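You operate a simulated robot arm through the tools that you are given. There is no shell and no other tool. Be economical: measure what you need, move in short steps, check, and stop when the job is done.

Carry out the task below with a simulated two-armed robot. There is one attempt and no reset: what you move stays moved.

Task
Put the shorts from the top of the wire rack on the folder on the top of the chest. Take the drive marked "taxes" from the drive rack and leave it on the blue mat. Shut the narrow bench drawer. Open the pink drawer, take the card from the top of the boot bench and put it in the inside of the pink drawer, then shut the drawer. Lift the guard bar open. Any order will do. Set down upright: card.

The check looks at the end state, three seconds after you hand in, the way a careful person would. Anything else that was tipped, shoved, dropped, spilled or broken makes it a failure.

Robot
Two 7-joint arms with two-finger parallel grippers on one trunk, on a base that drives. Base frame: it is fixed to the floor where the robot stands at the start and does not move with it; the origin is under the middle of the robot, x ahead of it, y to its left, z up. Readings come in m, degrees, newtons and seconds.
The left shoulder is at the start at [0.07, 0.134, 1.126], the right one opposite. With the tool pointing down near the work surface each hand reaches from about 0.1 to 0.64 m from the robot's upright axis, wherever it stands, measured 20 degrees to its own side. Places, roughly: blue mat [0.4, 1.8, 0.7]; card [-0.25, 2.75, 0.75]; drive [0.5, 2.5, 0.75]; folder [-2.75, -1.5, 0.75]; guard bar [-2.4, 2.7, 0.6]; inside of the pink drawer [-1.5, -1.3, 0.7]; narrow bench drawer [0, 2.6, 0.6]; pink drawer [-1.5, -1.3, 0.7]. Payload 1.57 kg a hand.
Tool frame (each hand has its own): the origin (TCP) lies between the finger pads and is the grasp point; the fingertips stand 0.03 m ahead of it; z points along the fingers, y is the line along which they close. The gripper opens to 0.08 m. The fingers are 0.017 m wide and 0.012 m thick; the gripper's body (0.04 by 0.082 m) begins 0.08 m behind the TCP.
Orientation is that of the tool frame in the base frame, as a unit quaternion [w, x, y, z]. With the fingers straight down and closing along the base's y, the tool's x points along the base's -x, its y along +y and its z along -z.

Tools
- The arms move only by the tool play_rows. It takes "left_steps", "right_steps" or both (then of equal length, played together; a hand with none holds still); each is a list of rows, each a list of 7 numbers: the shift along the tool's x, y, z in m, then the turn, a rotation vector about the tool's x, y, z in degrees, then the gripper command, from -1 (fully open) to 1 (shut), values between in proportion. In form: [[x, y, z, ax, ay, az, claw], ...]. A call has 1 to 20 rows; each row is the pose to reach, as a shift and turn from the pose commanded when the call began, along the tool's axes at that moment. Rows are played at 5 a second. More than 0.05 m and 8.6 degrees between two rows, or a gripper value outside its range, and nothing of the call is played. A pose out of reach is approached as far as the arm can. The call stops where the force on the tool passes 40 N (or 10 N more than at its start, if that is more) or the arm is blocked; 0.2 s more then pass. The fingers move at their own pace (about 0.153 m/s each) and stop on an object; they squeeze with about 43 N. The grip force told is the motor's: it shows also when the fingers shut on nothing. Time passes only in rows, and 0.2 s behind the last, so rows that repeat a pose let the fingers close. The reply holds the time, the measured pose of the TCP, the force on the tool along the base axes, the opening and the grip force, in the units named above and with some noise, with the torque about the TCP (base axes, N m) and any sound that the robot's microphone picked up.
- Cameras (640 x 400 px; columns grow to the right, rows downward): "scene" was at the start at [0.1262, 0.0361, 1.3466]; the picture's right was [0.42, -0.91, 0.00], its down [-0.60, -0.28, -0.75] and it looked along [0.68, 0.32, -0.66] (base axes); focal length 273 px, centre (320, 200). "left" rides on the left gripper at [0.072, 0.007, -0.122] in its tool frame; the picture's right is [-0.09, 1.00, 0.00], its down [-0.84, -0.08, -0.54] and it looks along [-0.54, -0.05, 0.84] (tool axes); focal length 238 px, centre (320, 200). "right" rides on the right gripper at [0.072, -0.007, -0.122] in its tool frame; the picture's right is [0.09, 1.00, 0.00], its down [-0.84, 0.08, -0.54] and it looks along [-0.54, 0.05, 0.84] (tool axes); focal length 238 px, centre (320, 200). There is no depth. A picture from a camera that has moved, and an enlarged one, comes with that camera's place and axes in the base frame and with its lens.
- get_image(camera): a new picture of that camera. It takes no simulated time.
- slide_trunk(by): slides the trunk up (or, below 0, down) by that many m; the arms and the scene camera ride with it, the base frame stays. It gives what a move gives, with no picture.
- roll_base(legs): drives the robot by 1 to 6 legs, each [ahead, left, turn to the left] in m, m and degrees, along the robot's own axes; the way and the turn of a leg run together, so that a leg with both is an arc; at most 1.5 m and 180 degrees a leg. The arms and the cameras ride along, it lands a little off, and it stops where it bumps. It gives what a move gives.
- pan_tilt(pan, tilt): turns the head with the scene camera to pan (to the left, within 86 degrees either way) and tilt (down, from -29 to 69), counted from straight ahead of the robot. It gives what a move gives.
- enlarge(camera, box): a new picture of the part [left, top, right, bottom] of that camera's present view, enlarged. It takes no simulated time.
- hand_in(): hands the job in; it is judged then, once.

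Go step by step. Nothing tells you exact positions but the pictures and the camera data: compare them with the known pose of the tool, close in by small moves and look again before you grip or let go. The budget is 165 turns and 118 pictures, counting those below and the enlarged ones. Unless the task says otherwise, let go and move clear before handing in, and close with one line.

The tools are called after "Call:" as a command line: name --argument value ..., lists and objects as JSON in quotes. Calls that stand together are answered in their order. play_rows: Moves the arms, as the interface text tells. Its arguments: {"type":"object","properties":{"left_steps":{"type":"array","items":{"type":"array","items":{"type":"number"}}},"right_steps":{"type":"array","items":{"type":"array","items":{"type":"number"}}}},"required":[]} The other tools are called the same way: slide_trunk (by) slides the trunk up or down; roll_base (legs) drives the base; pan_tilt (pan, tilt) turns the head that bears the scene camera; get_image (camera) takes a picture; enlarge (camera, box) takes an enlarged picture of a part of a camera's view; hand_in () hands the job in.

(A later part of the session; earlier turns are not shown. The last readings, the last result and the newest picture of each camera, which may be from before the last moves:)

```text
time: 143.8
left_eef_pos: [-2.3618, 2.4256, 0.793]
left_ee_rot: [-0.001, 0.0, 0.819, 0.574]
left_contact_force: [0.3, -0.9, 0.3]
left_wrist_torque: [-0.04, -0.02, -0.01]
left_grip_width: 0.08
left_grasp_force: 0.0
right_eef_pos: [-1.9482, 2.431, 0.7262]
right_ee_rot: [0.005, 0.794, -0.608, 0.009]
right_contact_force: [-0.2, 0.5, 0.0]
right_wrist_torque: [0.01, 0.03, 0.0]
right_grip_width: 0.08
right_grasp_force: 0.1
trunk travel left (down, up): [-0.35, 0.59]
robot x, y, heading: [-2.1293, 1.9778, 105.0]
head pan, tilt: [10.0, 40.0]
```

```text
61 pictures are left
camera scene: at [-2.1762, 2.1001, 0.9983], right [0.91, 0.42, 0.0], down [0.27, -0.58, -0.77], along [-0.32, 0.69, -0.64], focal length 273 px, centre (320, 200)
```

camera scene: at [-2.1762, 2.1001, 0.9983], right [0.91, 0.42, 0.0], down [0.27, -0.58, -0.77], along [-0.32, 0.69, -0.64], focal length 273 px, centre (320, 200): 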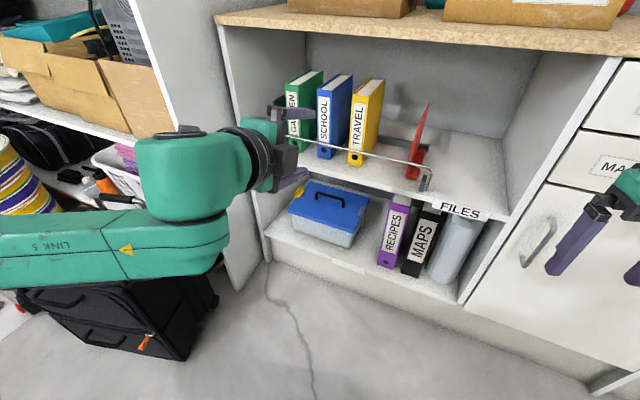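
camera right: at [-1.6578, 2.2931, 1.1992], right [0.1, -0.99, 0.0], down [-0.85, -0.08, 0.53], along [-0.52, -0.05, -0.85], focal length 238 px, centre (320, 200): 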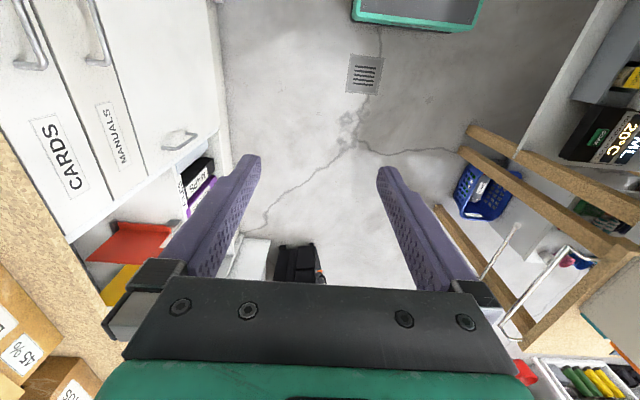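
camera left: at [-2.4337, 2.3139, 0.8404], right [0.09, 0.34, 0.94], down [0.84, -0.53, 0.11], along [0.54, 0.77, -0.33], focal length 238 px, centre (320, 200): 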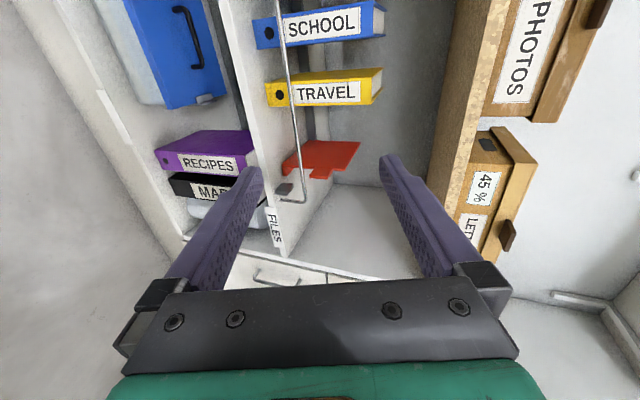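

The bar is at about y 2.69, z 0.65, its right corner at x −2.165. I bring the left hand to 6 cm short of the bar at x≈−2.29 and check.

Call:
play_rows --left_steps '[[-0.014, -0.009, 0.04, 0, 0, 0, -1], [-0.028, -0.018, 0.08, 0, 0, 0, -1], [-0.042, -0.027, 0.12, 0, 0, 0, -1], [-0.056, -0.036, 0.16, 0, 0, 0, -1], [-0.07, -0.044, 0.2, 0, 0, 0, -1], [-0.072, -0.044, 0.235, 0, 0, 0, -1], [-0.072, -0.044, 0.235, 0, 0, 0, -1]]'

Call:
get_image --camera "left"

Call:
enlarge --camera "scene" --box '[240, 60, 460, 220]'

```text
time: 145.4
left_eef_pos: [-2.3295, 2.5791, 0.6941]
left_ee_rot: [0.0, 0.0, 0.819, 0.574]
left_contact_force: [-0.2, -0.2, 0.0]
left_wrist_torque: [-0.02, -0.01, 0.05]
left_grip_width: 0.08
left_grasp_force: 0.0
left hand out of reach, approached as far as the arm can: row 5, 6, 7
right_eef_pos: [-1.9475, 2.4309, 0.7261]
right_ee_rot: [0.005, 0.794, -0.608, 0.008]
right_contact_force: [-0.3, 0.3, 0.1]
right_wrist_torque: [0.03, -0.01, -0.03]
right_grip_width: 0.0797
right_grasp_force: 0.0
trunk travel left (down, up): [-0.35, 0.59]
robot x, y, heading: [-2.1255, 1.9738, 104.5]
head pan, tilt: [10.0, 40.0]
```

```text
60 pictures are left
camera left: at [-2.4023, 2.4681, 0.7415], right [0.09, 0.34, 0.94], down [0.84, -0.54, 0.11], along [0.54, 0.77, -0.33], focal length 238 px, centre (320, 200)
```

left: 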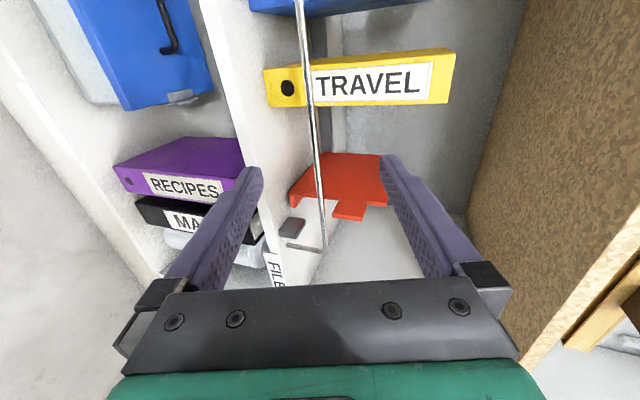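

```text
2.50 times, centred on (350, 140) of scene
camera zoom: at [-2.1761, 2.1001, 0.9982], right [0.91, 0.42, 0.0], down [0.27, -0.58, -0.77], along [-0.32, 0.69, -0.64], focal length 682 px, centre (245, 350)
```

zoom: 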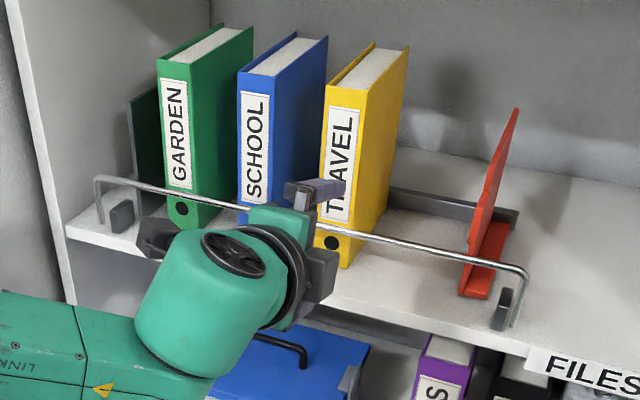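

The arm ran short. I retract a little, drive 0.11 m closer, then approach again.

Call:
play_rows --left_steps '[[0, -0.01, -0.04, 0, 0, 0, -1], [0, -0.02, -0.08, 0, 0, 0, -1], [0, -0.02, -0.1, 0, 0, 0, -1]]'

Call:
roll_base --legs '[[0.113, -0.041, 0]]'

Call:
get_image --camera "left"

```text
time: 146.2
left_eef_pos: [-2.3284, 2.4796, 0.7101]
left_ee_rot: [0.0, -0.001, 0.819, 0.574]
left_contact_force: [-0.1, -0.3, 0.5]
left_wrist_torque: [0.0, 0.02, 0.0]
left_grip_width: 0.0802
left_grasp_force: 0.1
right_eef_pos: [-1.9481, 2.4311, 0.725]
right_ee_rot: [0.005, 0.794, -0.608, 0.009]
right_contact_force: [0.1, -0.3, 0.3]
right_wrist_torque: [-0.01, -0.01, -0.02]
right_grip_width: 0.08
right_grasp_force: 0.0
trunk travel left (down, up): [-0.35, 0.59]
robot x, y, heading: [-2.1261, 1.9749, 104.9]
head pan, tilt: [10.0, 40.0]
```

```text
time: 147.5
left_eef_pos: [-2.3193, 2.6002, 0.7089]
left_ee_rot: [-0.001, 0.0, 0.819, 0.574]
left_contact_force: [-0.6, 0.1, 0.3]
left_wrist_torque: [0.0, 0.01, -0.05]
left_grip_width: 0.08
left_grasp_force: 0.1
right_eef_pos: [-1.9388, 2.5533, 0.7253]
right_ee_rot: [0.005, 0.794, -0.608, 0.01]
right_contact_force: [-0.2, 0.4, -0.6]
right_wrist_torque: [-0.01, -0.01, -0.01]
right_grip_width: 0.08
right_grasp_force: 0.2
trunk travel left (down, up): [-0.35, 0.59]
robot x, y, heading: [-2.1144, 2.0951, 105.1]
head pan, tilt: [10.0, 40.0]
```

```text
58 pictures are left
camera left: at [-2.3911, 2.4881, 0.7565], right [0.09, 0.34, 0.94], down [0.84, -0.53, 0.11], along [0.54, 0.77, -0.33], focal length 238 px, centre (320, 200)
```

left: 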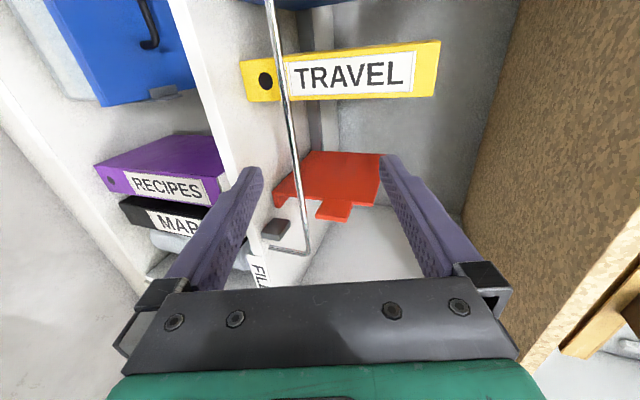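

The bar is confirmed at y≈2.685, z≈0.652. I align, advance around the bar and close gently.

Call:
play_rows --left_steps '[[-0.02, -0.025, 0.0, 0, 0, 0, -1], [-0.02, -0.025, 0.04, 0, 0, 0, -1], [-0.02, -0.025, 0.075, 0, 0, 0, -1], [-0.02, -0.025, 0.097, 0, 0, 0, -1], [-0.02, -0.025, 0.097, 0, 0, 0, -1]]'

Call:
get_image --camera "left"

Call:
get_image --camera "scene"

```text
time: 148.7
left_eef_pos: [-2.3097, 2.6712, 0.6602]
left_ee_rot: [-0.001, 0.0, 0.819, 0.574]
left_contact_force: [0.2, -0.4, -0.5]
left_wrist_torque: [0.01, 0.0, 0.02]
left_grip_width: 0.0802
left_grasp_force: 0.1
left hand out of reach, approached as far as the arm can: row 4, 5
right_eef_pos: [-1.9393, 2.5503, 0.727]
right_ee_rot: [0.004, 0.794, -0.608, 0.009]
right_contact_force: [-0.8, 0.6, 0.2]
right_wrist_torque: [0.01, 0.02, 0.0]
right_grip_width: 0.08
right_grasp_force: 0.1
trunk travel left (down, up): [-0.35, 0.59]
robot x, y, heading: [-2.115, 2.0975, 104.9]
head pan, tilt: [10.0, 40.0]
```

```text
57 pictures are left
camera left: at [-2.3811, 2.5601, 0.7079], right [0.09, 0.34, 0.94], down [0.84, -0.53, 0.11], along [0.54, 0.77, -0.33], focal length 238 px, centre (320, 200)
```

left: 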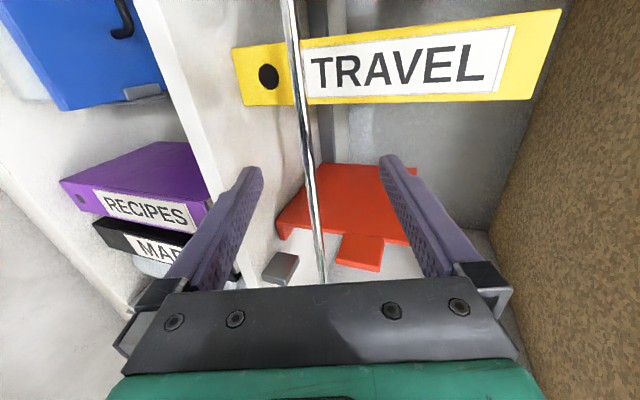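

```text
56 pictures are left
camera scene: at [-2.1657, 2.2198, 0.9982], right [0.91, 0.42, 0.0], down [0.27, -0.58, -0.77], along [-0.32, 0.69, -0.64], focal length 273 px, centre (320, 200)
```

scene: 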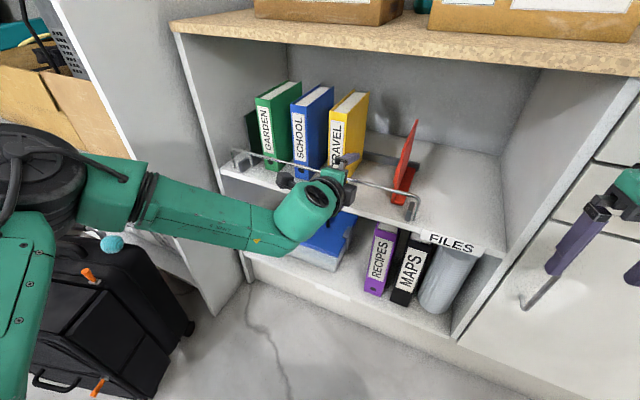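

The bar lies between the fingers. I close on it.

Call:
play_rows --left_steps '[[0, 0, 0, 0, 0, 0, 0], [0, 0, 0, 0, 0, 0, 0.6], [0, 0, 0, 0, 0, 0, 1], [0, 0, 0, 0, 0, 0, 1]]'

```text
time: 149.7
left_eef_pos: [-2.3084, 2.6708, 0.6537]
left_ee_rot: [0.0, -0.001, 0.822, 0.569]
left_contact_force: [2.0, -22.6, -26.4]
left_wrist_torque: [-0.67, 0.21, 0.52]
left_grip_width: 0.0076
left_grasp_force: 26.6
right_eef_pos: [-1.94, 2.5514, 0.726]
right_ee_rot: [0.005, 0.794, -0.608, 0.009]
right_contact_force: [0.2, -0.2, -0.3]
right_wrist_torque: [0.03, -0.02, -0.03]
right_grip_width: 0.0798
right_grasp_force: 0.0
trunk travel left (down, up): [-0.35, 0.59]
robot x, y, heading: [-2.1163, 2.0945, 104.9]
head pan, tilt: [10.0, 40.0]
```

I hold the bar (7.6 mm). I test a small lift straight up.

Call:
play_rows --left_steps '[[0, 0.005, -0.002, 0, 0, 0, 1], [0, 0.01, -0.004, 0, 0, 0, 1], [0, 0.015, -0.006, 0, 0, 0, 1]]'

```text
time: 150.1
left_eef_pos: [-2.3093, 2.6677, 0.6556]
left_ee_rot: [0.001, 0.0, 0.826, 0.564]
left_contact_force: [-0.1, 0.6, -8.3]
left_wrist_torque: [-0.23, 0.09, 0.18]
left_grip_width: 0.0077
left_grasp_force: 27.2
right_eef_pos: [-1.9398, 2.5508, 0.7265]
right_ee_rot: [0.004, 0.794, -0.608, 0.008]
right_contact_force: [0.3, -0.2, 0.5]
right_wrist_torque: [0.02, 0.01, 0.0]
right_grip_width: 0.0801
right_grasp_force: 0.0
trunk travel left (down, up): [-0.35, 0.59]
robot x, y, heading: [-2.1153, 2.0963, 104.9]
head pan, tilt: [10.0, 40.0]
stopped in row 2 (left hand): the force on the tool passed its limit (the readings are from after the stop); the commanded pose is now the measured one
```

Up is blocked, so it swings about its feet. I test a pull toward me along a small arc.

Call:
play_rows --left_steps '[[0, -0.002, -0.006, 0, 0, 0, 1], [0, -0.005, -0.011, 0, 0, 0, 1], [0, -0.009, -0.017, 0, 0, 0, 1]]'

```text
time: 150.9
left_eef_pos: [-2.3089, 2.6505, 0.6526]
left_ee_rot: [0.002, 0.001, 0.826, 0.564]
left_contact_force: [-0.2, 4.8, -15.5]
left_wrist_torque: [-0.22, 0.07, 0.07]
left_grip_width: 0.0076
left_grasp_force: 26.2
right_eef_pos: [-1.9373, 2.5527, 0.724]
right_ee_rot: [0.006, 0.794, -0.608, 0.01]
right_contact_force: [-0.1, -0.8, 0.4]
right_wrist_torque: [-0.03, -0.02, 0.04]
right_grip_width: 0.0802
right_grasp_force: 0.1
trunk travel left (down, up): [-0.35, 0.59]
robot x, y, heading: [-2.1207, 2.0923, 104.9]
head pan, tilt: [10.0, 40.0]
```

It moves outward. I look at how the bar sits now.

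Call:
enlarge --camera "scene" --box '[210, 120, 440, 250]'

```text
2.78 times, centred on (325, 185) of scene
camera zoom: at [-2.1663, 2.2224, 0.9977], right [0.91, 0.42, 0.0], down [0.27, -0.59, -0.76], along [-0.32, 0.69, -0.65], focal length 760 px, centre (306, 242)
```

zoom: 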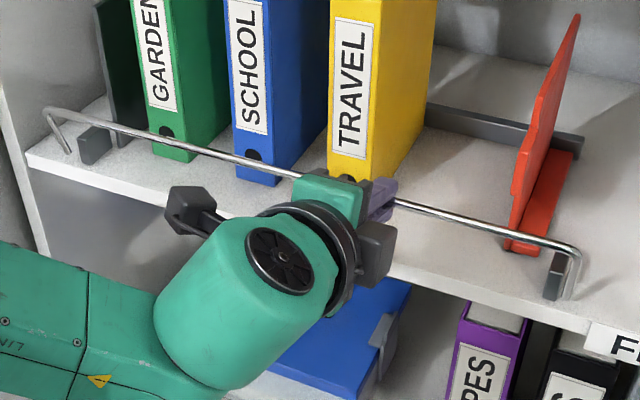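

The legs swing outward about their feet. I continue the arc to roughly 50° and check forces.

Call:
play_rows --left_steps '[[0, -0.004, -0.002, 0, 0, 0, 1], [0, -0.008, -0.004, 0, 0, 0, 1], [0, -0.0127, -0.0061, 0, 0, 0, 1], [0, -0.018, -0.0085, 0, 0, 0, 1]]'

Call:
enlarge --camera "scene" --box '[210, 120, 440, 250]'

```text
time: 151.9
left_eef_pos: [-2.3094, 2.6343, 0.6445]
left_ee_rot: [0.0, 0.0, 0.822, 0.569]
left_contact_force: [-3.5, -5.1, 8.0]
left_wrist_torque: [0.19, 0.12, 0.23]
left_grip_width: 0.0076
left_grasp_force: 26.7
right_eef_pos: [-1.939, 2.5494, 0.726]
right_ee_rot: [0.004, 0.794, -0.608, 0.008]
right_contact_force: [-0.9, -0.1, -0.1]
right_wrist_torque: [0.0, 0.01, 0.03]
right_grip_width: 0.0797
right_grasp_force: 0.1
trunk travel left (down, up): [-0.35, 0.59]
robot x, y, heading: [-2.117, 2.0932, 104.8]
head pan, tilt: [10.0, 40.0]
```

```text
2.78 times, centred on (325, 185) of scene
camera zoom: at [-2.1658, 2.2175, 0.9987], right [0.91, 0.42, 0.0], down [0.27, -0.58, -0.77], along [-0.32, 0.7, -0.64], focal length 760 px, centre (306, 242)
```

zoom: 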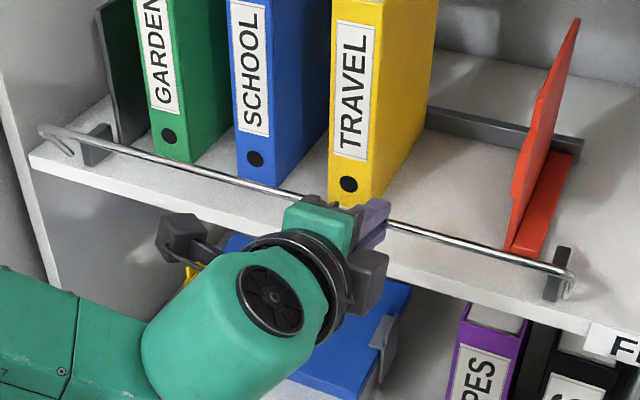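

The hinge radius is about 7–8 cm and it's at ~30°. I continue the arc.

Call:
play_rows --left_steps '[[0, -0.004, -0.004, 0, 0, 0, 1], [0, -0.01, -0.008, 0, 0, 0, 1], [0, -0.0163, -0.011, 0, 0, 0, 1], [0, -0.022, -0.0135, 0, 0, 0, 1], [0, -0.0285, -0.0155, 0, 0, 0, 1], [0, -0.0347, -0.0169, 0, 0, 0, 1]]'

Call:
enlarge --camera "scene" --box '[210, 120, 440, 250]'

```text
time: 153.3
left_eef_pos: [-2.3099, 2.6095, 0.6136]
left_ee_rot: [-0.001, 0.0, 0.825, 0.565]
left_contact_force: [-0.8, 16.1, -6.6]
left_wrist_torque: [-0.04, -0.04, -0.03]
left_grip_width: 0.0075
left_grasp_force: 26.8
right_eef_pos: [-1.9389, 2.5529, 0.7245]
right_ee_rot: [0.006, 0.794, -0.608, 0.01]
right_contact_force: [0.5, 0.6, -0.5]
right_wrist_torque: [-0.01, 0.01, -0.01]
right_grip_width: 0.0801
right_grasp_force: 0.1
trunk travel left (down, up): [-0.35, 0.59]
robot x, y, heading: [-2.1139, 2.0953, 104.8]
head pan, tilt: [10.0, 40.0]
```

```text
2.78 times, centred on (325, 185) of scene
camera zoom: at [-2.1659, 2.2226, 0.9977], right [0.91, 0.42, 0.0], down [0.27, -0.59, -0.76], along [-0.32, 0.69, -0.65], focal length 760 px, centre (306, 242)
```

zoom: 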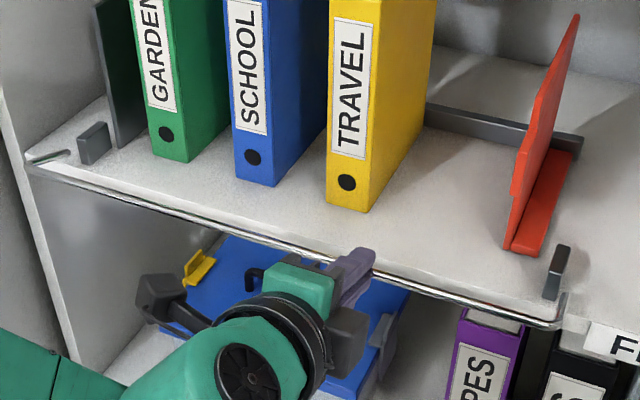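

The bar has swung out nearly flat. I push it a bit further down to reach the end stop.

Call:
play_rows --left_steps '[[0, -0.002, 0.004, 0, 0, 0, 1], [0, -0.006, 0.006, 0, 0, 0, 1], [0, -0.01, 0.008, 0, 0, 0, 1], [0, -0.015, 0.01, 0, 0, 0, 1], [0, -0.02, 0.011, 0, 0, 0, 1]]'

Call:
enlarge --camera "scene" --box '[210, 120, 440, 250]'

```text
time: 154.5
left_eef_pos: [-2.3078, 2.6075, 0.5927]
left_ee_rot: [0.002, 0.001, 0.824, 0.566]
left_contact_force: [-2.1, -12.7, -1.3]
left_wrist_torque: [-0.13, 0.15, 0.37]
left_grip_width: 0.0076
left_grasp_force: 26.2
right_eef_pos: [-1.9383, 2.5494, 0.7265]
right_ee_rot: [0.004, 0.793, -0.609, 0.008]
right_contact_force: [-0.2, 0.4, 0.0]
right_wrist_torque: [0.01, 0.0, 0.0]
right_grip_width: 0.0799
right_grasp_force: 0.0
trunk travel left (down, up): [-0.35, 0.59]
robot x, y, heading: [-2.1142, 2.09, 104.8]
head pan, tilt: [10.0, 40.0]
```

```text
2.78 times, centred on (325, 185) of scene
camera zoom: at [-2.1658, 2.218, 0.9983], right [0.91, 0.42, 0.0], down [0.27, -0.58, -0.77], along [-0.32, 0.7, -0.64], focal length 760 px, centre (306, 242)
```

zoom: 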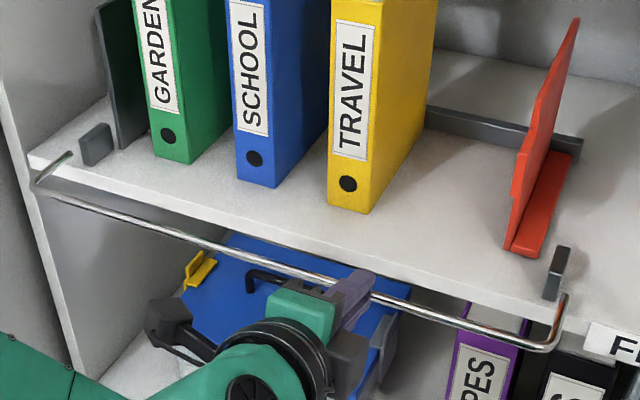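

Still free moving, at about 90°. I continue along the arc to find the stop.

Call:
play_rows --left_steps '[[0, -0.005, 0.002, 0, 0, 0, 1], [0, -0.01, 0.005, 0, 0, 0, 1], [0, -0.015, 0.008, 0, 0, 0, 1], [0, -0.02, 0.012, 0, 0, 0, 1], [0, -0.024, 0.016, 0, 0, 0, 1]]'

Call:
enlarge --camera "scene" --box '[210, 120, 440, 250]'

```text
time: 155.7
left_eef_pos: [-2.3175, 2.6072, 0.5835]
left_ee_rot: [-0.001, 0.002, 0.823, 0.568]
left_contact_force: [16.1, 7.3, 10.9]
left_wrist_torque: [0.29, -0.23, -0.42]
left_grip_width: 0.0078
left_grasp_force: 26.7
left hand out of reach, approached as far as the arm can: row 1, 2, 3, 4, 5
right_eef_pos: [-1.9361, 2.5501, 0.7253]
right_ee_rot: [0.005, 0.794, -0.608, 0.007]
right_contact_force: [0.7, 0.5, 1.1]
right_wrist_torque: [0.0, 0.02, -0.02]
right_grip_width: 0.0799
right_grasp_force: 0.0
trunk travel left (down, up): [-0.35, 0.59]
robot x, y, heading: [-2.1177, 2.0942, 105.2]
head pan, tilt: [10.0, 40.0]
```

```text
2.78 times, centred on (325, 185) of scene
camera zoom: at [-2.1629, 2.2189, 0.9986], right [0.91, 0.42, 0.0], down [0.27, -0.58, -0.77], along [-0.32, 0.7, -0.64], focal length 760 px, centre (306, 242)
```

zoom: 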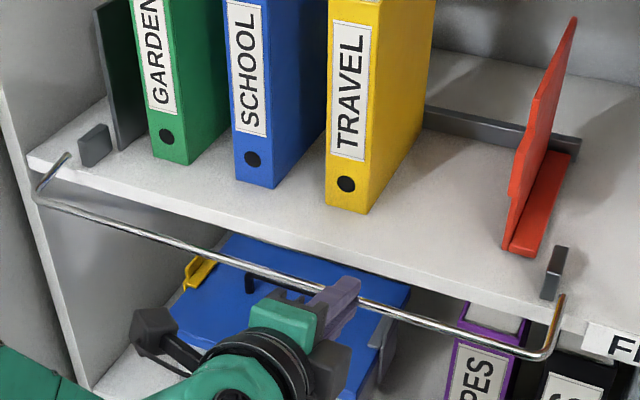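

The arm is at its limit. I release, back off, and see whether the bar stays.

Call:
play_rows --left_steps '[[0, 0, 0, 0, 0, 0, 0.3], [0, 0, 0, 0, 0, 0, -0.4], [0, 0, 0, 0, 0, 0, -0.6], [0, 0, -0.03, 0, 0, 0, -0.6], [0, 0, -0.06, 0, 0, 0, -0.6], [0, 0, -0.1, 0, 0, 0, -0.6], [0, 0, -0.1, 0, 0, 0, -0.6], [0, 0, -0.1, 0, 0, 0, -0.6]]'

Call:
enlarge --camera "scene" --box '[210, 120, 440, 250]'

```text
time: 157.5
left_eef_pos: [-2.3196, 2.5127, 0.615]
left_ee_rot: [0.001, 0.0, 0.824, 0.566]
left_contact_force: [-0.9, -0.4, 1.0]
left_wrist_torque: [-0.03, -0.04, -0.02]
left_grip_width: 0.0639
left_grasp_force: 0.0
right_eef_pos: [-1.938, 2.5508, 0.7262]
right_ee_rot: [0.005, 0.794, -0.607, 0.009]
right_contact_force: [-0.2, -0.9, -0.1]
right_wrist_torque: [-0.04, 0.01, -0.01]
right_grip_width: 0.0801
right_grasp_force: 0.1
trunk travel left (down, up): [-0.35, 0.59]
robot x, y, heading: [-2.116, 2.0955, 104.8]
head pan, tilt: [10.0, 40.0]
```

```text
2.78 times, centred on (325, 185) of scene
camera zoom: at [-2.1657, 2.2193, 0.9982], right [0.91, 0.42, 0.0], down [0.27, -0.58, -0.77], along [-0.32, 0.69, -0.64], focal length 760 px, centre (306, 242)
```

zoom: 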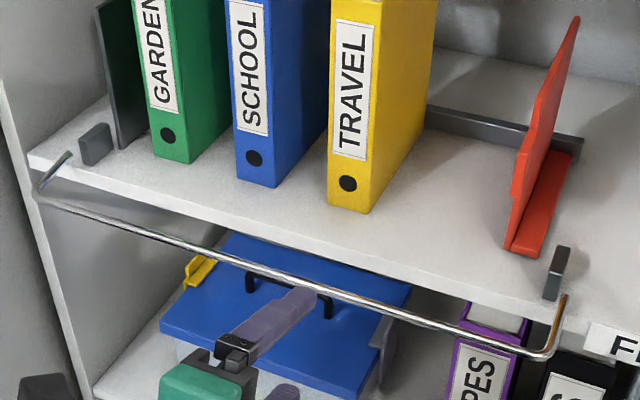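

The bar stays down past horizontal. I test with closed fingers from above whether it's at its stop.

Call:
play_rows --left_steps '[[0, 0.02, 0, 0, 0, 0, 0.5], [0, 0.045, 0, 0, 0, 0, 1], [0, 0.06, 0, 0, 0, 0, 1]]'

Call:
roll_base --legs '[[0.05, -0.03, 0]]'

Call:
play_rows --left_steps '[[0, 0, 0.03, 0, 0, 0, 1], [0, -0.01, 0.03, 0, 0, 0, 1], [0, -0.02, 0.035, 0, 0, 0, 1], [0, -0.03, 0.04, 0, 0, 0, 1], [0, -0.04, 0.045, 0, 0, 0, 1], [0, -0.05, 0.05, 0, 0, 0, 1], [0, -0.06, 0.055, 0, 0, 0, 1], [0, -0.07, 0.058, 0, 0, 0, 1]]'

Call:
get_image --camera "scene"

```text
time: 158.3
left_eef_pos: [-2.3197, 2.5346, 0.6712]
left_ee_rot: [0.001, 0.0, 0.824, 0.567]
left_contact_force: [0.0, 1.1, 0.2]
left_wrist_torque: [-0.01, 0.02, -0.05]
left_grip_width: 0.0
left_grasp_force: 20.9
right_eef_pos: [-1.9383, 2.5505, 0.7254]
right_ee_rot: [0.004, 0.794, -0.608, 0.009]
right_contact_force: [0.4, -0.3, -0.2]
right_wrist_torque: [0.03, -0.05, 0.01]
right_grip_width: 0.0801
right_grasp_force: 0.1
trunk travel left (down, up): [-0.35, 0.59]
robot x, y, heading: [-2.113, 2.0917, 104.9]
head pan, tilt: [10.0, 40.0]
```

```text
time: 159.3
left_eef_pos: [-2.3035, 2.5921, 0.6714]
left_ee_rot: [0.0, 0.001, 0.824, 0.566]
left_contact_force: [0.8, 0.0, 0.1]
left_wrist_torque: [-0.03, 0.01, 0.0]
left_grip_width: 0.0
left_grasp_force: 21.0
right_eef_pos: [-1.9221, 2.6066, 0.7247]
right_ee_rot: [0.006, 0.794, -0.608, 0.01]
right_contact_force: [0.3, -0.3, -0.2]
right_wrist_torque: [0.01, 0.0, 0.02]
right_grip_width: 0.08
right_grasp_force: 0.1
trunk travel left (down, up): [-0.35, 0.59]
robot x, y, heading: [-2.0956, 2.1465, 105.2]
head pan, tilt: [10.0, 40.0]
```

```text
time: 161.1
left_eef_pos: [-2.3035, 2.62, 0.5922]
left_ee_rot: [-0.001, 0.0, 0.819, 0.573]
left_contact_force: [-1.9, 4.7, 25.9]
left_wrist_torque: [0.27, 0.03, 0.03]
left_grip_width: 0.0
left_grasp_force: 21.7
right_eef_pos: [-1.9213, 2.6049, 0.7274]
right_ee_rot: [0.003, 0.794, -0.608, 0.007]
right_contact_force: [-0.6, 0.1, -0.6]
right_wrist_torque: [0.0, 0.03, -0.01]
right_grip_width: 0.0802
right_grasp_force: 0.1
trunk travel left (down, up): [-0.35, 0.59]
robot x, y, heading: [-2.101, 2.1473, 104.9]
head pan, tilt: [10.0, 40.0]
```

```text
49 pictures are left
camera scene: at [-2.1485, 2.2731, 0.9992], right [0.91, 0.42, 0.0], down [0.27, -0.58, -0.77], along [-0.32, 0.7, -0.64], focal length 273 px, centre (320, 200)
```

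scene: 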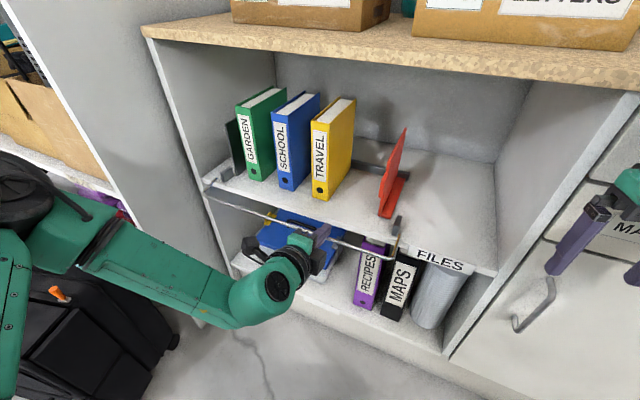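

Firm resistance: the bar is at its open stop. I retreat, set the left hand pointing down again, raise the trunk and drive back to the card.

Call:
play_rows --left_steps '[[0, 0.01, -0.03, 0, 0, 0, 1], [0, 0.02, -0.07, 0, 0, 0, 1], [0, 0.02, -0.11, 0, 0, 0, 0], [0, 0.02, -0.15, 0, 0, 0, -1]]'

Call:
roll_base --legs '[[-0.2, -0.02, -15]]'

Call:
slide_trunk --by 0.35

Call:
play_rows --left_steps '[[0, 0, 0, 8, 0, 0, -1], [0, 0, 0, 16, 0, 0, -1], [0, 0, 0, 24, 0, 0, -1], [0, 0, 0, 32, 0, 0, -1], [0, 0, 0, 40, 0, 0, -1], [0, 0, 0, 48, 0, 0, -1], [0, 0, 0, 56, 0, 0, -1], [0, 0, 0, 64, 0, 0, -1], [0, 0, 0, 70, 0, 0, -1], [0, 0, 0, 70, 0, 0, -1]]'

Call:
get_image --camera "scene"

```text
time: 162.1
left_eef_pos: [-2.334, 2.5504, 0.6206]
left_ee_rot: [0.0, 0.001, 0.824, 0.567]
left_contact_force: [-0.3, 0.4, 0.0]
left_wrist_torque: [0.01, 0.03, -0.02]
left_grip_width: 0.08
left_grasp_force: 0.1
left hand out of reach, approached as far as the arm can: row 2, 3, 4
right_eef_pos: [-1.9206, 2.6066, 0.726]
right_ee_rot: [0.004, 0.794, -0.607, 0.009]
right_contact_force: [0.5, -0.7, -0.4]
right_wrist_torque: [0.0, 0.02, -0.01]
right_grip_width: 0.08
right_grasp_force: 0.0
trunk travel left (down, up): [-0.35, 0.59]
robot x, y, heading: [-2.0967, 2.1475, 104.9]
head pan, tilt: [10.0, 40.0]
```

```text
time: 163.7
left_eef_pos: [-2.1744, 2.4042, 0.6212]
left_ee_rot: [0.074, 0.109, 0.816, 0.562]
left_contact_force: [-0.2, -0.4, 0.8]
left_wrist_torque: [-0.04, -0.01, 0.01]
left_grip_width: 0.0802
left_grasp_force: 0.0
right_eef_pos: [-1.7636, 2.3501, 0.7262]
right_ee_rot: [0.006, 0.707, -0.707, 0.008]
right_contact_force: [-0.1, 0.0, 0.5]
right_wrist_torque: [0.0, 0.0, 0.02]
right_grip_width: 0.08
right_grasp_force: 0.0
trunk travel left (down, up): [-0.35, 0.59]
robot x, y, heading: [-2.057, 1.9536, 89.9]
head pan, tilt: [10.0, 40.0]
```

```text
time: 167.1
left_eef_pos: [-2.1744, 2.4052, 0.9707]
left_ee_rot: [0.075, 0.109, 0.817, 0.561]
left_contact_force: [-0.1, -0.3, 0.1]
left_wrist_torque: [0.03, 0.01, -0.02]
left_grip_width: 0.0797
left_grasp_force: 0.0
right_eef_pos: [-1.7647, 2.3505, 1.0752]
right_ee_rot: [0.005, 0.707, -0.707, 0.008]
right_contact_force: [-0.2, -0.1, 0.5]
right_wrist_torque: [-0.02, -0.02, 0.0]
right_grip_width: 0.08
right_grasp_force: 0.0
trunk travel left (down, up): [-0.7, 0.24]
robot x, y, heading: [-2.0516, 1.9518, 89.7]
head pan, tilt: [10.0, 40.0]
```

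```text
time: 169.3
left_eef_pos: [-2.1747, 2.4049, 0.9715]
left_ee_rot: [-0.001, 0.133, 0.991, -0.009]
left_contact_force: [-0.4, 0.2, 0.2]
left_wrist_torque: [-0.01, 0.01, 0.0]
left_grip_width: 0.08
left_grasp_force: 0.1
left hand out of reach, approached as far as the arm can: row 1, 2, 3, 4
right_eef_pos: [-1.7644, 2.3501, 1.0763]
right_ee_rot: [-0.006, -0.707, 0.707, -0.009]
right_contact_force: [0.0, 0.0, 0.2]
right_wrist_torque: [-0.03, -0.02, -0.02]
right_grip_width: 0.0798
right_grasp_force: 0.0
trunk travel left (down, up): [-0.7, 0.24]
robot x, y, heading: [-2.055, 1.9582, 89.8]
head pan, tilt: [10.0, 40.0]
```

```text
48 pictures are left
camera scene: at [-2.07, 2.0899, 1.3483], right [0.99, 0.17, 0.0], down [0.11, -0.63, -0.77], along [-0.13, 0.76, -0.64], focal length 273 px, centre (320, 200)
```

scene: 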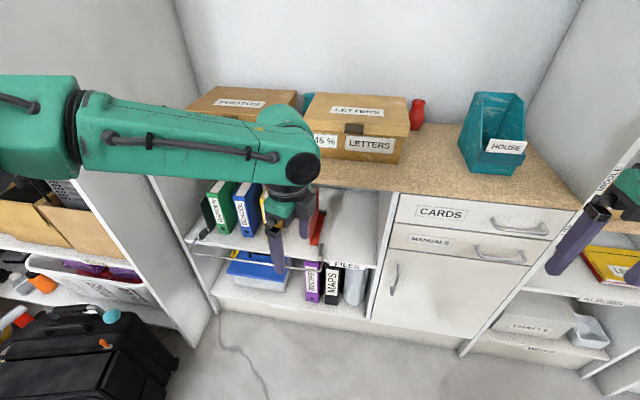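

The guard bar remains open. Now I strafe back along the aisle to the card.

Call:
roll_base --legs '[[-0.05, -1.0, 0], [0, -0.95, 0], [0.12, 0, 0]]'

Call:
play_rows --left_steps '[[0, 0, 0, 0, 0, -7.5, -1], [0, 0, 0, 0, 0, -15, -1], [0, 0, 0, 0, 0, -15, -1]]'

Call:
pan_tilt --pan 12 --tilt 45

Call:
get_image --camera "scene"

Call:
get_image --camera "left"

```text
time: 179.9
left_eef_pos: [-0.2244, 2.4695, 0.9706]
left_ee_rot: [0.0, 0.131, 0.991, -0.008]
left_contact_force: [-0.3, 0.2, -0.2]
left_wrist_torque: [0.02, 0.02, 0.0]
left_grip_width: 0.08
left_grasp_force: 0.2
right_eef_pos: [0.1864, 2.4161, 1.0763]
right_ee_rot: [-0.004, -0.707, 0.707, -0.007]
right_contact_force: [-0.4, -0.6, -0.4]
right_wrist_torque: [0.0, 0.0, -0.03]
right_grip_width: 0.0799
right_grasp_force: 0.0
trunk travel left (down, up): [-0.7, 0.24]
robot x, y, heading: [-0.1053, 2.0195, 89.8]
head pan, tilt: [10.0, 40.0]
```

```text
time: 180.7
left_eef_pos: [-0.225, 2.4702, 0.9704]
left_ee_rot: [-0.002, 0.0, 1.0, -0.009]
left_contact_force: [0.8, -1.2, 0.3]
left_wrist_torque: [0.0, 0.02, 0.01]
left_grip_width: 0.08
left_grasp_force: 0.0
right_eef_pos: [0.1857, 2.4181, 1.0752]
right_ee_rot: [0.006, 0.708, -0.706, 0.008]
right_contact_force: [-0.5, -0.1, -0.3]
right_wrist_torque: [-0.01, 0.01, 0.0]
right_grip_width: 0.0801
right_grasp_force: 0.0
trunk travel left (down, up): [-0.7, 0.24]
robot x, y, heading: [-0.109, 2.022, 90.0]
head pan, tilt: [10.0, 40.0]
```

```text
time: 181.3
left_eef_pos: [-0.2245, 2.4698, 0.9696]
left_ee_rot: [-0.002, 0.0, 1.0, -0.007]
left_contact_force: [-0.9, -1.2, 0.0]
left_wrist_torque: [0.01, 0.03, -0.01]
left_grip_width: 0.0801
left_grasp_force: 0.1
right_eef_pos: [0.1846, 2.4168, 1.0762]
right_ee_rot: [0.006, 0.708, -0.707, 0.008]
right_contact_force: [-0.6, 0.1, 0.4]
right_wrist_torque: [-0.04, 0.0, -0.01]
right_grip_width: 0.0799
right_grasp_force: 0.0
trunk travel left (down, up): [-0.7, 0.24]
robot x, y, heading: [-0.104, 2.0216, 90.0]
head pan, tilt: [12.0, 45.0]
```

```text
47 pictures are left
camera scene: at [-0.1223, 2.152, 1.341], right [0.98, 0.21, 0.0], down [0.15, -0.69, -0.71], along [-0.15, 0.69, -0.71], focal length 273 px, centre (320, 200)
```

scene: 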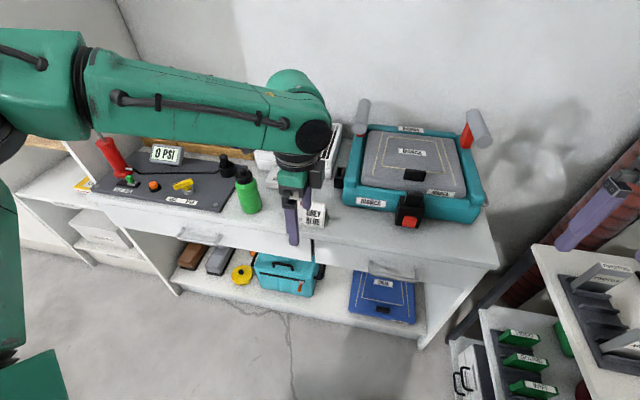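

```text
46 pictures are left
camera left: at [-0.2968, 2.4801, 1.0922], right [0.09, 1.0, -0.02], down [0.84, -0.07, 0.54], along [0.54, -0.06, -0.84], focal length 238 px, centre (320, 200)
```

left: 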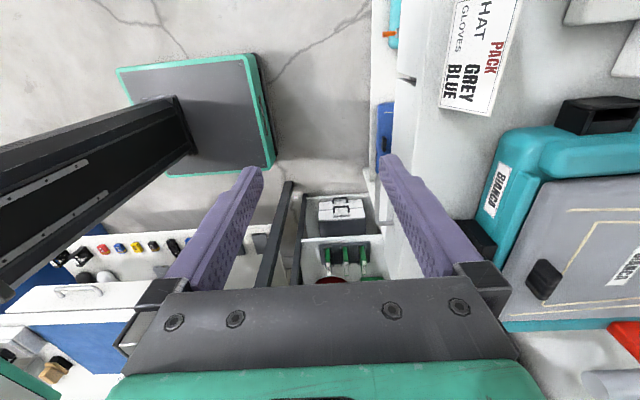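

The card's ridge runs along x from about −0.335 to −0.213 at y≈2.66, top z≈0.82. I drive 8 cm nearer and position the left hand above it.

Call:
roll_base --legs '[[0.08, 0, 0]]'

Call:
play_rows --left_steps '[[0.02, 0.04, 0, 0, 0, 0, -1], [0.04, 0.08, 0, 0, 0, 0, -1], [0.05, 0.112, 0, 0, 0, 0, -1], [0.05, 0.112, 0.04, 0, 0, 0, -1], [0.05, 0.112, 0.075, 0, 0, 0, -1], [0.05, 0.112, 0.075, 0, 0, 0, -1]]'

Call:
get_image --camera "left"

Call:
enlarge --camera "scene" --box '[210, 120, 390, 260]'

```text
time: 182.4
left_eef_pos: [-0.2246, 2.549, 0.9717]
left_ee_rot: [-0.003, 0.002, 1.0, -0.008]
left_contact_force: [-0.2, -0.2, 1.0]
left_wrist_torque: [0.02, 0.0, -0.02]
left_grip_width: 0.08
left_grasp_force: 0.0
right_eef_pos: [0.1862, 2.4955, 1.0766]
right_ee_rot: [0.005, 0.708, -0.706, 0.008]
right_contact_force: [1.3, -0.1, 1.1]
right_wrist_torque: [0.04, 0.01, -0.01]
right_grip_width: 0.0802
right_grasp_force: 0.0
trunk travel left (down, up): [-0.7, 0.24]
robot x, y, heading: [-0.108, 2.1033, 90.0]
head pan, tilt: [12.0, 45.0]
```

```text
time: 183.8
left_eef_pos: [-0.2896, 2.6316, 0.9044]
left_ee_rot: [-0.002, 0.002, 1.0, -0.007]
left_contact_force: [0.1, -0.4, 0.4]
left_wrist_torque: [-0.01, 0.0, -0.05]
left_grip_width: 0.0804
left_grasp_force: 0.1
left hand out of reach, approached as far as the arm can: row 3, 4, 5, 6
right_eef_pos: [0.1857, 2.4974, 1.0753]
right_ee_rot: [0.006, 0.707, -0.707, 0.008]
right_contact_force: [0.1, 0.3, 0.2]
right_wrist_torque: [0.03, -0.02, -0.01]
right_grip_width: 0.0797
right_grasp_force: 0.0
trunk travel left (down, up): [-0.7, 0.24]
robot x, y, heading: [-0.1057, 2.1004, 89.7]
head pan, tilt: [12.0, 45.0]
```

```text
45 pictures are left
camera left: at [-0.3619, 2.6401, 1.026], right [0.09, 1.0, -0.01], down [0.84, -0.07, 0.54], along [0.54, -0.06, -0.84], focal length 238 px, centre (320, 200)
```

left: 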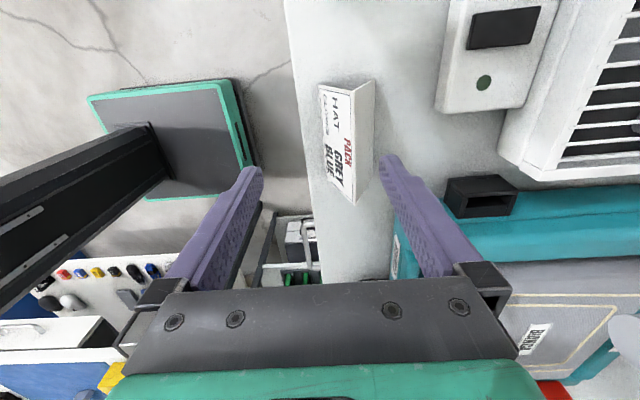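

```text
2.86 times, centred on (300, 190) of scene
camera zoom: at [-0.1219, 2.2315, 1.341], right [0.98, 0.21, 0.0], down [0.15, -0.69, -0.71], along [-0.15, 0.69, -0.71], focal length 780 px, centre (377, 229)
```

zoom: 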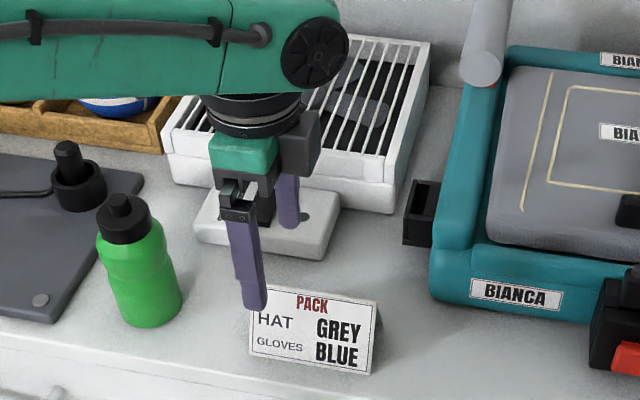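

The ridge is at y≈2.66, centred x≈−0.278. Driving 3 cm ahead puts the hand exactly over it; then I lower with the trunk.

Call:
roll_base --legs '[[0.03, -0.005, 0]]'

Call:
get_image --camera "left"

```text
time: 184.7
left_eef_pos: [-0.2854, 2.6575, 0.9059]
left_ee_rot: [-0.001, 0.002, 1.0, -0.005]
left_contact_force: [0.6, 0.3, 0.2]
left_wrist_torque: [0.05, 0.03, 0.02]
left_grip_width: 0.0803
left_grasp_force: 0.1
right_eef_pos: [0.1898, 2.5224, 1.0784]
right_ee_rot: [0.004, 0.707, -0.707, 0.006]
right_contact_force: [-0.3, -0.7, -0.5]
right_wrist_torque: [0.03, -0.02, 0.02]
right_grip_width: 0.0799
right_grasp_force: 0.1
trunk travel left (down, up): [-0.7, 0.24]
robot x, y, heading: [-0.0938, 2.1288, 89.9]
head pan, tilt: [12.0, 45.0]
```

```text
43 pictures are left
camera left: at [-0.3573, 2.6669, 1.0281], right [0.1, 1.0, -0.01], down [0.84, -0.07, 0.54], along [0.54, -0.06, -0.84], focal length 238 px, centre (320, 200)
```

left: 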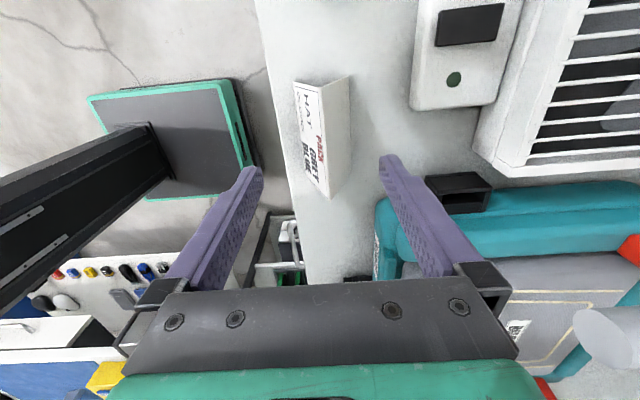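

Aligned. I lower the trunk by 0.10 m so the fingers straddle the ridge, then close.

Call:
slide_trunk --by -0.103

Call:
play_rows --left_steps '[[0, 0, 0, 0, 0, 0, -0.3], [0, 0, 0, 0, 0, 0, 0], [0, 0, 0, 0, 0, 0, 0.3], [0, 0, 0, 0, 0, 0, 0.6], [0, 0, 0, 0, 0, 0, 1], [0, 0, 0, 0, 0, 0, 1]]'

Call:
enlarge --camera "scene" --box '[210, 100, 390, 240]'

```text
time: 186.0
left_eef_pos: [-0.2852, 2.6603, 0.8017]
left_ee_rot: [-0.002, 0.002, 1.0, -0.007]
left_contact_force: [-0.1, 0.6, -0.3]
left_wrist_torque: [-0.04, -0.02, 0.0]
left_grip_width: 0.0801
left_grasp_force: 0.0
right_eef_pos: [0.1912, 2.5257, 0.9726]
right_ee_rot: [0.006, 0.708, -0.706, 0.007]
right_contact_force: [0.2, -1.1, 0.3]
right_wrist_torque: [-0.01, -0.01, 0.02]
right_grip_width: 0.0797
right_grasp_force: 0.1
trunk travel left (down, up): [-0.597, 0.343]
robot x, y, heading: [-0.1019, 2.1305, 89.8]
head pan, tilt: [12.0, 45.0]
```

```text
time: 187.4
left_eef_pos: [-0.2852, 2.6616, 0.8019]
left_ee_rot: [-0.001, 0.001, 1.0, -0.007]
left_contact_force: [0.6, 0.7, 3.0]
left_wrist_torque: [0.05, 0.02, 0.01]
left_grip_width: 0.0329
left_grasp_force: 40.9
right_eef_pos: [0.1916, 2.5271, 0.9726]
right_ee_rot: [0.005, 0.708, -0.706, 0.007]
right_contact_force: [-0.3, 0.0, 0.2]
right_wrist_torque: [0.03, 0.04, 0.0]
right_grip_width: 0.0798
right_grasp_force: 0.0
trunk travel left (down, up): [-0.597, 0.343]
robot x, y, heading: [-0.0993, 2.1311, 89.9]
head pan, tilt: [12.0, 45.0]
```

```text
2.86 times, centred on (300, 170) of scene
camera zoom: at [-0.1169, 2.2614, 1.238], right [0.98, 0.2, 0.0], down [0.14, -0.69, -0.71], along [-0.14, 0.69, -0.71], focal length 780 px, centre (377, 286)
```

zoom: 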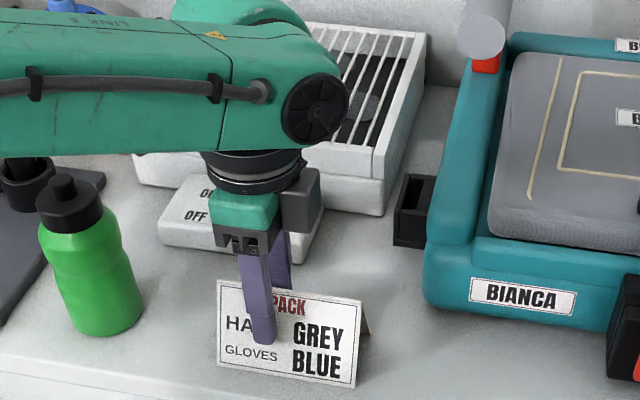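

The card is held (3.3 cm at tips). I lift it by the trunk and check the grip.

Call:
slide_trunk --by 0.1

Call:
get_image --camera "left"

```text
time: 188.7
left_eef_pos: [-0.2853, 2.6606, 0.9012]
left_ee_rot: [-0.003, 0.002, 1.0, -0.008]
left_contact_force: [0.3, 0.1, 0.4]
left_wrist_torque: [-0.02, -0.04, -0.01]
left_grip_width: 0.0005
left_grasp_force: 21.0
right_eef_pos: [0.1916, 2.5269, 1.0727]
right_ee_rot: [0.006, 0.707, -0.707, 0.008]
right_contact_force: [-0.3, 0.6, 0.0]
right_wrist_torque: [-0.01, 0.02, 0.01]
right_grip_width: 0.0799
right_grasp_force: 0.0
trunk travel left (down, up): [-0.697, 0.243]
robot x, y, heading: [-0.101, 2.131, 89.8]
head pan, tilt: [12.0, 45.0]
```

```text
41 pictures are left
camera left: at [-0.3566, 2.6706, 1.023], right [0.1, 1.0, -0.02], down [0.84, -0.07, 0.54], along [0.54, -0.06, -0.84], focal length 238 px, centre (320, 200)
```

left: 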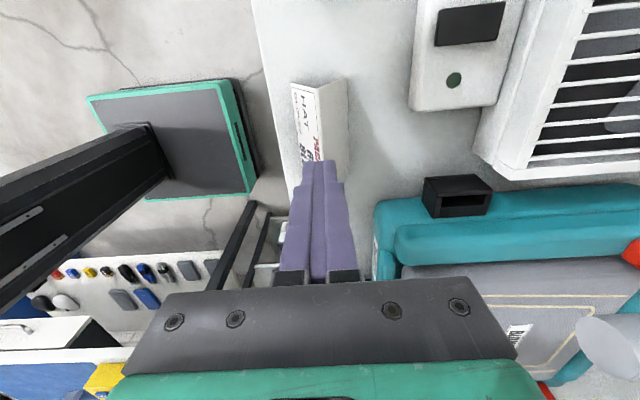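

The fingers slipped off the slanted faces; the card still stands in place. I check whether the tent card is hollow at its end.

Call:
enlarge --camera "scene" --box '[250, 190, 340, 250]'

Call:
get_image --camera "right"

```text
6.67 times, centred on (295, 220) of scene
camera zoom: at [-0.1169, 2.2621, 1.3379], right [0.98, 0.2, 0.0], down [0.14, -0.69, -0.71], along [-0.14, 0.69, -0.71], focal length 1820 px, centre (487, 67)
```

zoom: 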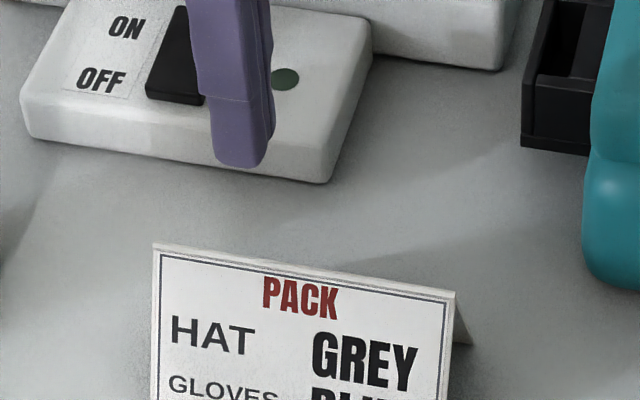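

```text
39 pictures are left
camera right: at [0.1972, 2.4576, 1.1965], right [-1.0, -0.09, 0.0], down [-0.08, 0.85, 0.53], along [-0.05, 0.52, -0.85], focal length 238 px, centre (320, 200)
```

right: 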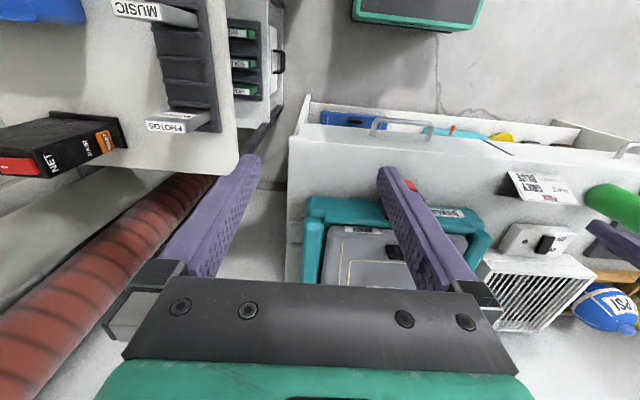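

The card is a hollow folded tent. I retry the top grip once, a bit deeper, and lift very slowly to see if it slips.

Call:
play_rows --left_steps '[[0, 0, 0, 0, 0, 0, 0], [0, 0, 0, 0, 0, 0, -1], [0, 0, 0, 0, 0, 0, -1]]'

Call:
slide_trunk --by -0.12

Call:
play_rows --left_steps '[[0, 0, 0, 0, 0, 0, -0.3], [0, 0, 0, 0, 0, 0, 0.0], [0, 0, 0, 0, 0, 0, 0.15], [0, 0, 0, 0, 0, 0, 0.3], [0, 0, 0, 0, 0, 0, 0.3], [0, 0, 0, 0, 0, 0, 0.3]]'

Call:
play_rows --left_steps '[[0, 0, -0.002, 0, 0, 0, 0.3], [0, 0, -0.004, 0, 0, 0, 0.3], [0, 0, -0.006, 0, 0, 0, 0.3], [0, 0, -0.008, 0, 0, 0, 0.3], [0, 0, -0.008, 0, 0, 0, 0.3]]'

```text
time: 189.5
left_eef_pos: [-0.2846, 2.6603, 0.9006]
left_ee_rot: [-0.002, 0.001, 1.0, -0.007]
left_contact_force: [-0.1, -0.6, 0.7]
left_wrist_torque: [0.0, 0.01, 0.0]
left_grip_width: 0.0801
left_grasp_force: 0.0
right_eef_pos: [0.1906, 2.5265, 1.0736]
right_ee_rot: [0.005, 0.708, -0.706, 0.008]
right_contact_force: [0.0, 0.1, -0.8]
right_wrist_torque: [0.0, 0.04, 0.02]
right_grip_width: 0.0799
right_grasp_force: 0.0
trunk travel left (down, up): [-0.697, 0.243]
robot x, y, heading: [-0.1013, 2.1323, 90.0]
head pan, tilt: [12.0, 45.0]
```

```text
time: 191.0
left_eef_pos: [-0.2838, 2.6596, 0.7813]
left_ee_rot: [-0.002, 0.002, 1.0, -0.007]
left_contact_force: [-0.2, -0.4, 0.7]
left_wrist_torque: [-0.03, -0.02, -0.02]
left_grip_width: 0.0797
left_grasp_force: 0.1
right_eef_pos: [0.1915, 2.5255, 0.9535]
right_ee_rot: [0.005, 0.708, -0.706, 0.008]
right_contact_force: [0.9, 0.1, -0.2]
right_wrist_torque: [-0.02, 0.02, 0.01]
right_grip_width: 0.08
right_grasp_force: 0.0
trunk travel left (down, up): [-0.577, 0.363]
robot x, y, heading: [-0.1002, 2.1294, 89.8]
head pan, tilt: [12.0, 45.0]
```

```text
time: 192.4
left_eef_pos: [-0.2843, 2.6606, 0.7821]
left_ee_rot: [-0.002, 0.002, 1.0, -0.006]
left_contact_force: [-0.8, 1.6, 4.3]
left_wrist_torque: [0.03, 0.02, 0.02]
left_grip_width: 0.0494
left_grasp_force: 43.3
right_eef_pos: [0.1914, 2.5266, 0.9529]
right_ee_rot: [0.005, 0.708, -0.706, 0.008]
right_contact_force: [-0.3, 0.4, 0.1]
right_wrist_torque: [0.02, 0.01, 0.0]
right_grip_width: 0.08
right_grasp_force: 0.1
trunk travel left (down, up): [-0.577, 0.363]
robot x, y, heading: [-0.1019, 2.1346, 89.7]
head pan, tilt: [12.0, 45.0]
```

```text
time: 193.6
left_eef_pos: [-0.2853, 2.6596, 0.7904]
left_ee_rot: [-0.003, 0.001, 1.0, -0.007]
left_contact_force: [0.0, 0.0, 2.1]
left_wrist_torque: [0.01, 0.02, -0.02]
left_grip_width: 0.0429
left_grasp_force: 43.6
right_eef_pos: [0.1924, 2.5264, 0.9529]
right_ee_rot: [0.005, 0.708, -0.706, 0.007]
right_contact_force: [0.0, -0.1, 1.2]
right_wrist_torque: [0.03, 0.0, 0.0]
right_grip_width: 0.0802
right_grasp_force: 0.0
trunk travel left (down, up): [-0.577, 0.363]
robot x, y, heading: [-0.1026, 2.127, 89.9]
head pan, tilt: [12.0, 45.0]
```

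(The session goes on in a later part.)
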